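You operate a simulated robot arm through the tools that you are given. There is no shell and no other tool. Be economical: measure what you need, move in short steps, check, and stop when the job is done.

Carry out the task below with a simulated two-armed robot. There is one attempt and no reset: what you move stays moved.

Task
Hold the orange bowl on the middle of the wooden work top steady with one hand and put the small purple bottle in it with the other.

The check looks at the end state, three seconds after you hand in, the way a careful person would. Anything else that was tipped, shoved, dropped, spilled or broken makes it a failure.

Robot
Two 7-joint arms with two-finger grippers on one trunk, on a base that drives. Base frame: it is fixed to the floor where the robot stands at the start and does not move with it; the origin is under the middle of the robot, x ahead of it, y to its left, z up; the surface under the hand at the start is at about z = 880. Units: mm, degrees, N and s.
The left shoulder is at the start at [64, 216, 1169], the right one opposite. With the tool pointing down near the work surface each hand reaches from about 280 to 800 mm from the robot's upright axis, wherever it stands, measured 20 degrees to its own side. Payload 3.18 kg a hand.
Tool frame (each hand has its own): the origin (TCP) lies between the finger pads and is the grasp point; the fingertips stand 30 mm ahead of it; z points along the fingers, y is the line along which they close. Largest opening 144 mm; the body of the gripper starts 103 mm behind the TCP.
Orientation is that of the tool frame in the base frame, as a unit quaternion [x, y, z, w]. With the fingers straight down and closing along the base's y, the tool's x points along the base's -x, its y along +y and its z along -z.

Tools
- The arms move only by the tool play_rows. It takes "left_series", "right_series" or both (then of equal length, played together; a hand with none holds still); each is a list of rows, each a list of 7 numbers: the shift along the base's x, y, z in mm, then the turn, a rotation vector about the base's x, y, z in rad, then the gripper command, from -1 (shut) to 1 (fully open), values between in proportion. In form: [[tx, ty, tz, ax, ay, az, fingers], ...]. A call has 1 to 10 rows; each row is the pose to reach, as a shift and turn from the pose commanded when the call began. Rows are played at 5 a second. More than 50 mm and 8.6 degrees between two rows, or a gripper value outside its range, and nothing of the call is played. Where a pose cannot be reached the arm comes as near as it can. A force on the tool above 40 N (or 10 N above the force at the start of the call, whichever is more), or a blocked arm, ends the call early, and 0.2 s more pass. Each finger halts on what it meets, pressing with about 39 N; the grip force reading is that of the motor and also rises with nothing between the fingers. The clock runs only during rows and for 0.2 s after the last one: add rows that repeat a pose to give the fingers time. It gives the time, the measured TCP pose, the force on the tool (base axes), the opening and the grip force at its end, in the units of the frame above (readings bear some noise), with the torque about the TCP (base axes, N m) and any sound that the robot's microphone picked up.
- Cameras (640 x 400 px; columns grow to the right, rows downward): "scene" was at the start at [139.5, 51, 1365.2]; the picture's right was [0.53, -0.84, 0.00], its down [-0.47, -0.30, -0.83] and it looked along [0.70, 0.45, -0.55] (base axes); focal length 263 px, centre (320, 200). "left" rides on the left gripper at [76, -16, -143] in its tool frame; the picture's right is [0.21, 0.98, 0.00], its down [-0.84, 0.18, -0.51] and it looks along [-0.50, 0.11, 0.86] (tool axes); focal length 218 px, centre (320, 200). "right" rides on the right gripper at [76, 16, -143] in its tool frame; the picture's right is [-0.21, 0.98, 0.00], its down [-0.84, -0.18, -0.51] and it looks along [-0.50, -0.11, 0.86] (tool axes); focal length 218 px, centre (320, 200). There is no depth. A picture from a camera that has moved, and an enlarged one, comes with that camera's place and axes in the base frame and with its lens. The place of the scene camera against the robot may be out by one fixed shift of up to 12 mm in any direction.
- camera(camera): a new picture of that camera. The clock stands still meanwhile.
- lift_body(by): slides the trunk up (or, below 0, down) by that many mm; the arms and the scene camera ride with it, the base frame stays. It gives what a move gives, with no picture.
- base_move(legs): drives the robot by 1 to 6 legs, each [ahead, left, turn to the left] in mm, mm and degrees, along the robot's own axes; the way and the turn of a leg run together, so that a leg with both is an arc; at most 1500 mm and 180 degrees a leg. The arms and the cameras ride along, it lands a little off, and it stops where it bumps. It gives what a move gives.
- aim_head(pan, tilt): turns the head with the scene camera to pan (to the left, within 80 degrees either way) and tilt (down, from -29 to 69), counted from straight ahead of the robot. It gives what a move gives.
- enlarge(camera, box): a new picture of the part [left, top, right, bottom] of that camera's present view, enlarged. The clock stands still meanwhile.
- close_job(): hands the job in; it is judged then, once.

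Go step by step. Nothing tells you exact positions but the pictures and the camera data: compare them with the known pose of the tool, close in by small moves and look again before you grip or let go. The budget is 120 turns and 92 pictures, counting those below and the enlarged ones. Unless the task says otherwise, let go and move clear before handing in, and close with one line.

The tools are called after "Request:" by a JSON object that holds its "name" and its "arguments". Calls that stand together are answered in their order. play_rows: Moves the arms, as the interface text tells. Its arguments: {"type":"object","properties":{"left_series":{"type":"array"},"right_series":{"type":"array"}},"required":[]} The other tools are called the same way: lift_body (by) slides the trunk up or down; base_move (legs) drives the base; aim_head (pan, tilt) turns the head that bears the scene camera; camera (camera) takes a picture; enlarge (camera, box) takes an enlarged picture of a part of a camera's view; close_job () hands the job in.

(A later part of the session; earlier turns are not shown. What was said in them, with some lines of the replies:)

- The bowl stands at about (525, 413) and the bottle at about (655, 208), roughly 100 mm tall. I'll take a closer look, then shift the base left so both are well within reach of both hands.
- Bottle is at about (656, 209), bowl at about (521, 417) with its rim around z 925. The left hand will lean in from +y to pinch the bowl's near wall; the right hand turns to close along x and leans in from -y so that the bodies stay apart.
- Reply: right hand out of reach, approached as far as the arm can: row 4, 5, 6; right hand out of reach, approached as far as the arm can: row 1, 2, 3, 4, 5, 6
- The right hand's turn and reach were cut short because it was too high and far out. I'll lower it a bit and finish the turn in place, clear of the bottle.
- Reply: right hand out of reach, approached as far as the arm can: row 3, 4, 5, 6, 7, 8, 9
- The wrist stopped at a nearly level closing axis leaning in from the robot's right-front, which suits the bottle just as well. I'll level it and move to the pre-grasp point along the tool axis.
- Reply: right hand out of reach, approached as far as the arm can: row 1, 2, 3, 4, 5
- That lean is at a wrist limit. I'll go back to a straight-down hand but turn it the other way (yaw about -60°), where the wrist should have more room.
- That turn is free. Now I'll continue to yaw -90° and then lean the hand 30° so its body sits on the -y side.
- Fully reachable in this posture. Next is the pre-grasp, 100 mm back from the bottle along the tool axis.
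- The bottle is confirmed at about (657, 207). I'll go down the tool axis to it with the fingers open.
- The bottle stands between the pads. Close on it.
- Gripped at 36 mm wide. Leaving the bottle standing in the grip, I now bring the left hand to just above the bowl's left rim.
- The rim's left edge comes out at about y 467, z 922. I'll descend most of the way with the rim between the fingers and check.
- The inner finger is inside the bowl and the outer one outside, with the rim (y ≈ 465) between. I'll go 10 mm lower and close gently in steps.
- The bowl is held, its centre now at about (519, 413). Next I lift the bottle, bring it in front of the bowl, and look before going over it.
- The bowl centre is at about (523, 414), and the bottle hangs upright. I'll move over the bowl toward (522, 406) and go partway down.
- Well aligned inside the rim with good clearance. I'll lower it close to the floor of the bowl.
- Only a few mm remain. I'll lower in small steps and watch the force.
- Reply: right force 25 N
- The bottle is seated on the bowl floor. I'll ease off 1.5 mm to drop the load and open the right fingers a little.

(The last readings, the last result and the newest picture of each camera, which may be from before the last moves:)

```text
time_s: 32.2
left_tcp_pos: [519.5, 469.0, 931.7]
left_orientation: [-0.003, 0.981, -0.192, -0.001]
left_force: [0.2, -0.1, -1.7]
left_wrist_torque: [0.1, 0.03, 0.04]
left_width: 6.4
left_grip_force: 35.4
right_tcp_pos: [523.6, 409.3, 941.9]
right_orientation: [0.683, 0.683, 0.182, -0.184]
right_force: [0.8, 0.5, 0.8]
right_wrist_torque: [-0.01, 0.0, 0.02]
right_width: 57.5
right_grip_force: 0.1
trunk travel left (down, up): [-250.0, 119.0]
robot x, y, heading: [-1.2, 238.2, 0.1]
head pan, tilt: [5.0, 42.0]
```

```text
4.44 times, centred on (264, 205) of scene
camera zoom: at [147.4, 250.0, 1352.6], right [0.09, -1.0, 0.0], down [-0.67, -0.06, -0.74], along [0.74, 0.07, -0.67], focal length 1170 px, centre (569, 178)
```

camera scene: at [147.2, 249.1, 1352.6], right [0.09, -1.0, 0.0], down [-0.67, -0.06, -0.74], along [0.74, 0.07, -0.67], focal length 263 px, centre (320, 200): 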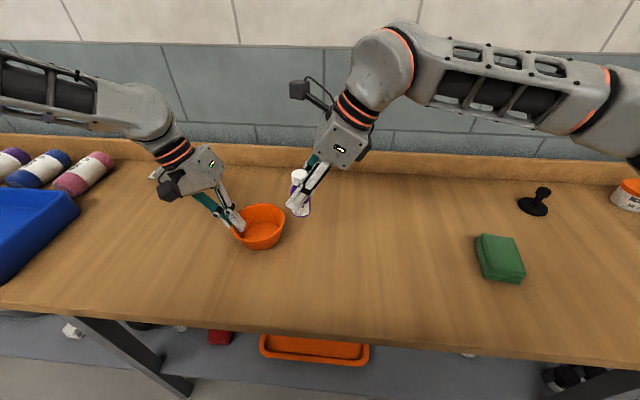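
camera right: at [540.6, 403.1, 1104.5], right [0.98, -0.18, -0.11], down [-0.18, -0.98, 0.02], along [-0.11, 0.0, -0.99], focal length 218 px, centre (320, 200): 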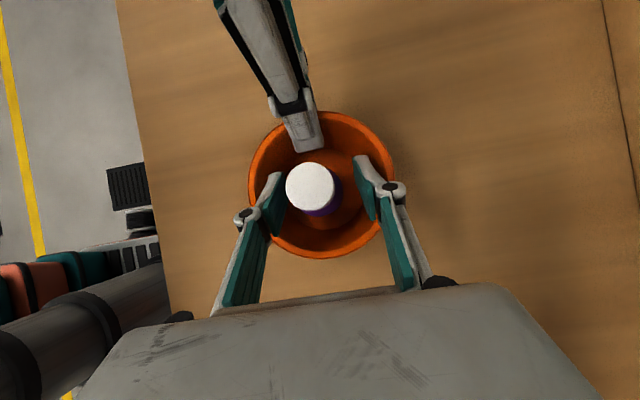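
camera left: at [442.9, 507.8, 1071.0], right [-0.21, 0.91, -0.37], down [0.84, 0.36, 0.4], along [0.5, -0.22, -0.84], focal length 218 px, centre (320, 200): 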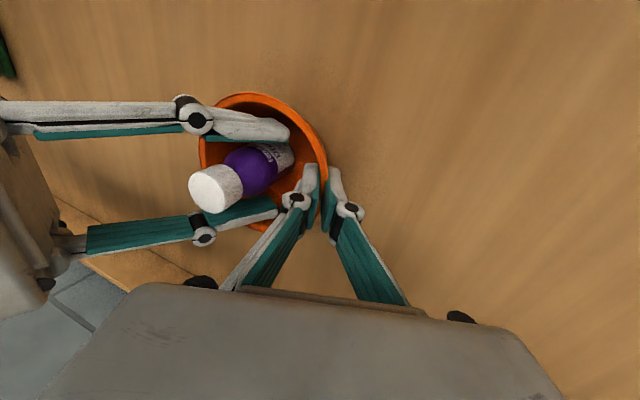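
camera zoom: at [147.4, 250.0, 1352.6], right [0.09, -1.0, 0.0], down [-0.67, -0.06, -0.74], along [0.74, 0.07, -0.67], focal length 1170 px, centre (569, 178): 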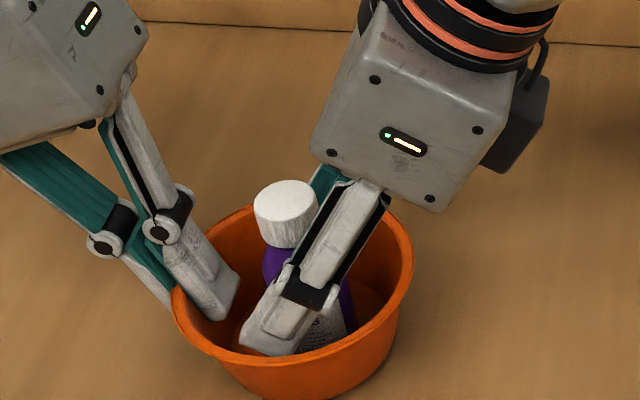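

The bottle is released and standing in the bowl. I'll withdraw the right hand along its axis, opening a little more once above the rim.

Request:
{"name": "play_rows", "arguments": {"right_series": [[0, -5, 9, 0, 0, 0, -0.2], [0, -10, 17, 0, 0, 0, -0.15], [0, -15, 26, 0, 0, 0, -0.1], [0, -25, 43, 0, 0, 0, 0], [0, -40, 69, 0, 0, 0, 0.1], [0, -60, 104, 0, 0, 0, 0.1], [0, -80, 120, 0, 0, 0, 0.1], [0, -110, 130, 0, 0, 0, 0.1], [0, -110, 130, 0, 0, 0, 0.1]]}}

Request:
{"name": "camera", "arguments": {"camera": "right"}}

Request:
{"name": "camera", "arguments": {"camera": "left"}}

Request:
{"name": "enlarge", "arguments": {"camera": "scene", "box": [200, 160, 328, 250]}}

```text
time_s: 34.2
left_tcp_pos: [519.8, 469.8, 931.7]
left_orientation: [-0.002, 0.981, -0.192, 0.0]
left_force: [1.0, 0.0, -1.6]
left_wrist_torque: [0.12, 0.0, 0.05]
left_width: 6.0
left_grip_force: 35.1
right_tcp_pos: [524.2, 297.6, 1073.1]
right_orientation: [0.683, 0.684, 0.181, -0.183]
right_force: [-0.6, 0.1, -0.3]
right_wrist_torque: [-0.01, -0.02, 0.04]
right_width: 79.4
right_grip_force: 0.1
trunk travel left (down, up): [-250.0, 119.0]
robot x, y, heading: [-1.4, 238.8, -0.1]
head pan, tilt: [5.0, 42.0]
```

```text
56 pictures are left
camera right: at [540.8, 292.2, 1233.7], right [0.98, -0.18, -0.11], down [-0.18, -0.98, 0.02], along [-0.11, 0.0, -0.99], focal length 218 px, centre (320, 200)
```

right: 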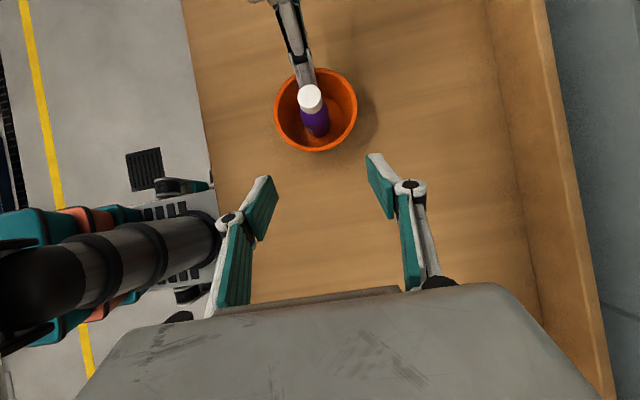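

```text
55 pictures are left
camera left: at [443.0, 508.6, 1070.7], right [-0.21, 0.91, -0.37], down [0.84, 0.36, 0.4], along [0.5, -0.22, -0.84], focal length 218 px, centre (320, 200)
```

left: 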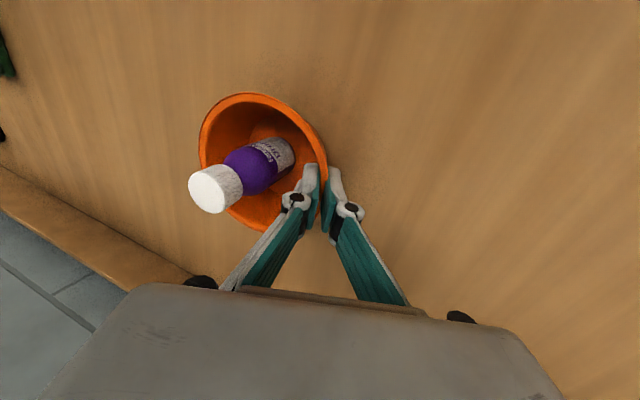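

```text
4.44 times, centred on (264, 205) of scene
camera zoom: at [147.7, 250.8, 1352.5], right [0.09, -1.0, 0.0], down [-0.67, -0.06, -0.74], along [0.74, 0.07, -0.67], focal length 1170 px, centre (569, 178)
```

zoom: 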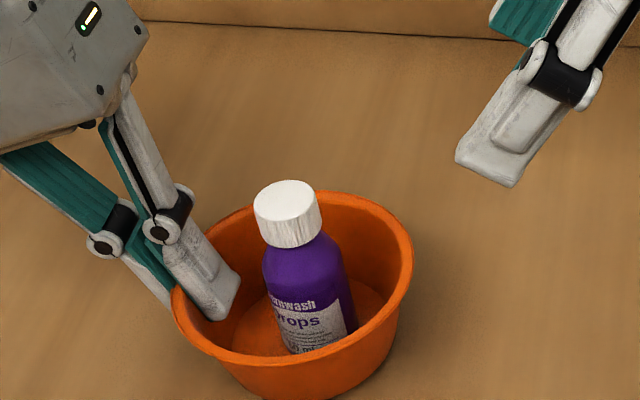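

The bottle leans about 3–4° because the pinch has slightly lifted the bowl's far side. Before letting go I'll level the bowl with a small counter-rotation of the left hand.

Request:
{"name": "play_rows", "arguments": {"left_series": [[0, -0.6, 0.2, 0.013, 0, 0, -1], [0, -1.3, 0.4, 0.026, 0, 0, -1], [0, -2, 0.6, 0.04, 0, 0, -1], [0, -2.6, 0.8, 0.052, 0, 0, -1], [0, -2.6, 0.8, 0.052, 0, 0, -1]]}}

Request:
{"name": "enlarge", "arguments": {"camera": "scene", "box": [200, 160, 328, 250]}}

```text
time_s: 35.4
left_tcp_pos: [519.9, 466.5, 932.5]
left_orientation: [-0.003, 0.986, -0.166, 0.0]
left_force: [-0.4, 1.0, -0.5]
left_wrist_torque: [0.07, -0.07, 0.06]
left_width: 5.8
left_grip_force: 35.5
right_tcp_pos: [524.4, 296.5, 1070.7]
right_orientation: [0.683, 0.683, 0.182, -0.184]
right_force: [-0.4, 0.4, 1.0]
right_wrist_torque: [0.0, 0.0, -0.01]
right_width: 79.1
right_grip_force: 0.1
trunk travel left (down, up): [-250.0, 119.0]
robot x, y, heading: [-2.4, 236.8, 0.5]
head pan, tilt: [5.0, 42.0]
```

```text
4.44 times, centred on (264, 205) of scene
camera zoom: at [147.2, 250.0, 1352.6], right [0.09, -1.0, 0.0], down [-0.67, -0.06, -0.74], along [0.74, 0.07, -0.67], focal length 1170 px, centre (569, 178)
```

zoom: 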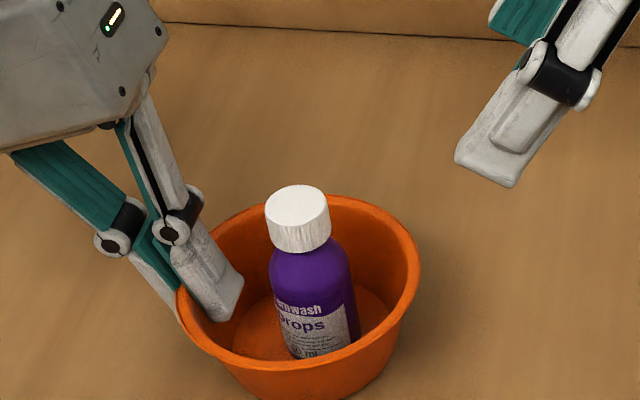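

The bottle now projects as upright. I'll lower the left hand a hair until the bowl bears on the table, then check the force.

Request:
{"name": "play_rows", "arguments": {"left_series": [[0, 0, -0.5, 0, 0, 0, -1], [0, 0, -1, 0, 0, 0, -1], [0, 0, -1, 0, 0, 0, -1]]}}

Request:
{"name": "enlarge", "arguments": {"camera": "scene", "box": [200, 160, 328, 250]}}

```text
time_s: 36.2
left_tcp_pos: [519.6, 466.5, 932.4]
left_orientation: [-0.002, 0.986, -0.166, 0.001]
left_force: [0.2, -0.8, 3.4]
left_wrist_torque: [0.04, -0.17, 0.09]
left_width: 5.8
left_grip_force: 35.2
right_tcp_pos: [523.8, 296.9, 1071.5]
right_orientation: [0.683, 0.683, 0.183, -0.185]
right_force: [0.1, 0.4, -0.6]
right_wrist_torque: [0.01, 0.0, -0.06]
right_width: 79.1
right_grip_force: 0.0
trunk travel left (down, up): [-250.0, 119.0]
robot x, y, heading: [0.8, 238.9, 0.3]
head pan, tilt: [5.0, 42.0]
```

```text
4.44 times, centred on (264, 205) of scene
camera zoom: at [146.9, 249.8, 1352.7], right [0.09, -1.0, 0.0], down [-0.67, -0.06, -0.74], along [0.74, 0.07, -0.67], focal length 1170 px, centre (569, 178)
```

zoom: 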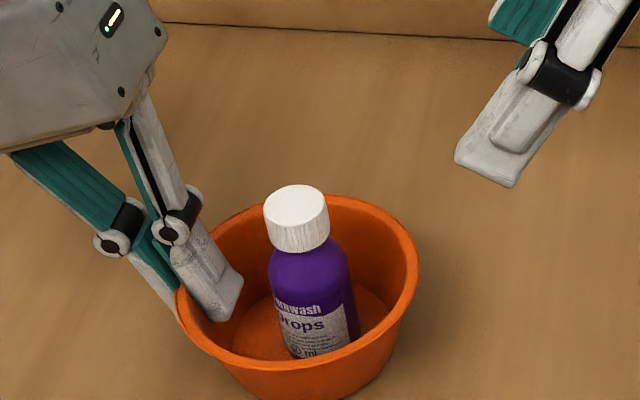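

The bowl now bears lightly on the table. I'll open the left fingers just slightly, since the bottle is close, and withdraw along the finger axis.

Request:
{"name": "play_rows", "arguments": {"left_series": [[0, 0, 0, 0, 0, 0, -0.88], [0, 0, 0, 0, 0, 0, -0.82], [0, 0, 0, 0, 0, 0, -0.78], [0, 0, 0, 0, 0, 0, -0.75], [0, 0, 0, 0, 0, 0, -0.75]]}}

Request:
{"name": "camera", "arguments": {"camera": "left"}}

Request:
{"name": "enlarge", "arguments": {"camera": "scene", "box": [200, 160, 328, 250]}}

```text
time_s: 37.4
left_tcp_pos: [519.4, 466.8, 932.4]
left_orientation: [-0.003, 0.986, -0.166, 0.001]
left_force: [0.3, -0.3, 0.0]
left_wrist_torque: [-0.02, -0.03, 0.0]
left_width: 17.9
left_grip_force: 0.2
right_tcp_pos: [524.3, 297.0, 1069.6]
right_orientation: [0.683, 0.683, 0.182, -0.184]
right_force: [0.2, 0.4, 0.1]
right_wrist_torque: [0.0, 0.04, -0.04]
right_width: 79.2
right_grip_force: 0.1
trunk travel left (down, up): [-250.0, 119.0]
robot x, y, heading: [-4.1, 238.6, 0.1]
head pan, tilt: [5.0, 42.0]
```

```text
51 pictures are left
camera left: at [442.5, 498.4, 1072.5], right [-0.21, 0.92, -0.32], down [0.84, 0.34, 0.42], along [0.5, -0.18, -0.85], focal length 218 px, centre (320, 200)
```

left: 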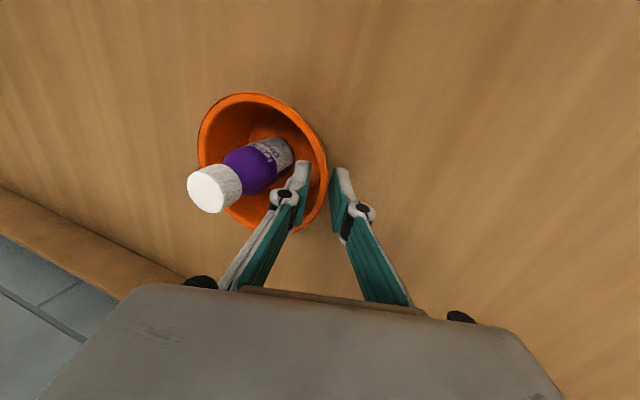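

```text
4.44 times, centred on (264, 205) of scene
camera zoom: at [147.3, 249.9, 1352.6], right [0.09, -1.0, 0.0], down [-0.67, -0.06, -0.74], along [0.74, 0.07, -0.67], focal length 1170 px, centre (569, 178)
```

zoom: 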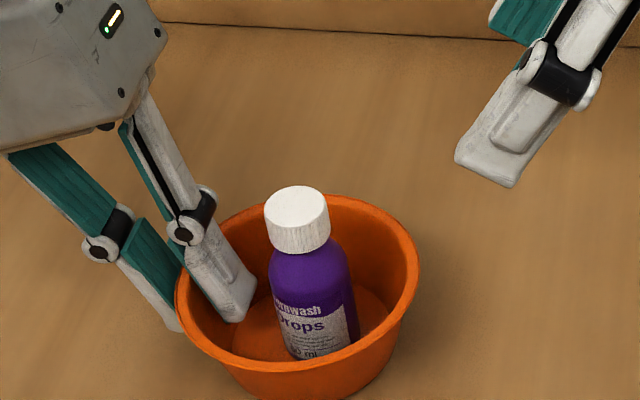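

Both fingers are clear of the wall and nothing shifted. Withdrawing the left hand.

Request:
{"name": "play_rows", "arguments": {"left_series": [[0, 3, 9, 0, 0, 0, -0.75], [0, 6, 18, 0, 0, 0, -0.75], [0, 10, 28, 0, 0, 0, -0.75], [0, 15, 43, 0, 0, 0, -0.75], [0, 25, 72, 0, 0, 0, -0.75], [0, 40, 110, 0, 0, 0, -0.75], [0, 65, 140, 0, 0, 0, -0.75], [0, 95, 160, 0, 0, 0, -0.75]], "right_series": [[0, 0, 0, 0, 0, 0, 0.1], [0, 0, 0, 0, 0, 0, 0.1], [0, 0, 0, 0, 0, 0, 0.1], [0, 0, 0, 0, 0, 0, 0.1], [0, -30, 0, 0, 0, 0, 0.1], [0, -60, 0, 0, 0, 0, 0.1], [0, -90, 0, 0, 0, 0, 0.1], [0, -110, 0, 0, 0, 0, 0.1]]}}

Request:
{"name": "camera", "arguments": {"camera": "scene"}}

Request:
{"name": "enlarge", "arguments": {"camera": "scene", "box": [200, 160, 328, 250]}}

Request:
{"name": "camera", "arguments": {"camera": "left"}}

```text
time_s: 39.2
left_tcp_pos: [517.4, 563.2, 1093.3]
left_orientation: [-0.003, 0.986, -0.166, -0.001]
left_force: [-0.3, 0.5, 0.4]
left_wrist_torque: [-0.01, 0.01, 0.0]
left_width: 18.0
left_grip_force: 0.0
right_tcp_pos: [524.2, 186.8, 1071.9]
right_orientation: [0.683, 0.683, 0.182, -0.182]
right_force: [-0.1, -0.1, 0.4]
right_wrist_torque: [-0.05, 0.02, 0.0]
right_width: 79.0
right_grip_force: 0.1
trunk travel left (down, up): [-250.0, 119.0]
robot x, y, heading: [1.5, 240.4, 0.3]
head pan, tilt: [5.0, 42.0]
```

```text
49 pictures are left
camera scene: at [147.0, 251.0, 1352.6], right [0.09, -1.0, 0.0], down [-0.67, -0.06, -0.74], along [0.74, 0.07, -0.67], focal length 263 px, centre (320, 200)
```

scene: 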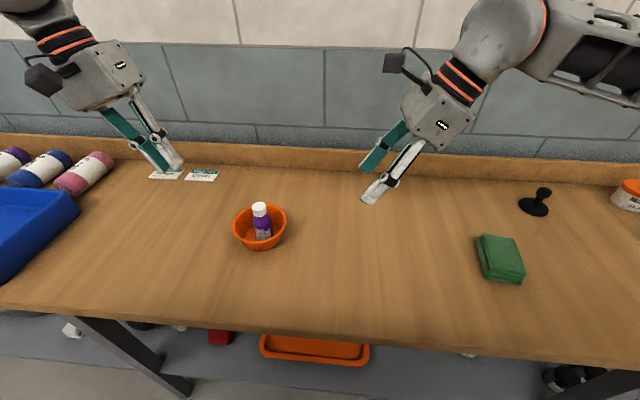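

```text
4.44 times, centred on (264, 205) of scene
camera zoom: at [147.0, 251.0, 1352.6], right [0.09, -1.0, 0.0], down [-0.67, -0.06, -0.74], along [0.74, 0.07, -0.67], focal length 1170 px, centre (569, 178)
```

zoom: 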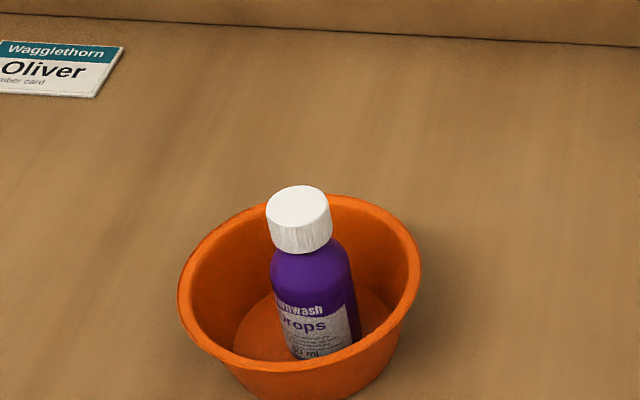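

```text
47 pictures are left
camera left: at [441.3, 594.9, 1234.6], right [-0.21, 0.92, -0.32], down [0.84, 0.34, 0.42], along [0.5, -0.18, -0.85], focal length 218 px, centre (320, 200)
```

left: 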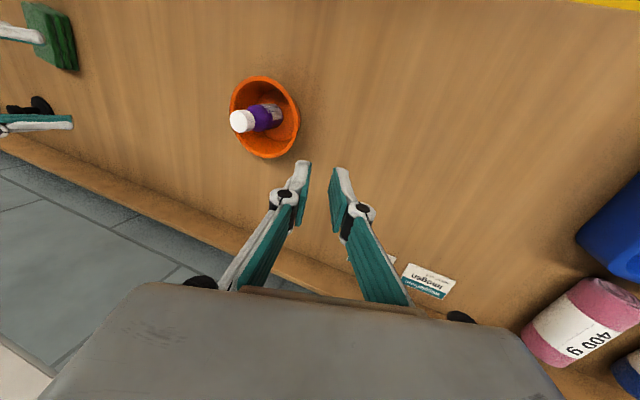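

The bottle stands upright in the bowl, the bowl sits flat about where it was, both hands are clear, and nothing else was touched. I'm handing in now.

Request:
{"name": "close_job", "arguments": {}}

```text
The job is handed in.
```

The purple bottle now stands upright in the orange bowl. I held the bowl with the left hand while the right hand placed the bottle; the bowl shifted a few millimetres, and nothing else was disturbed.
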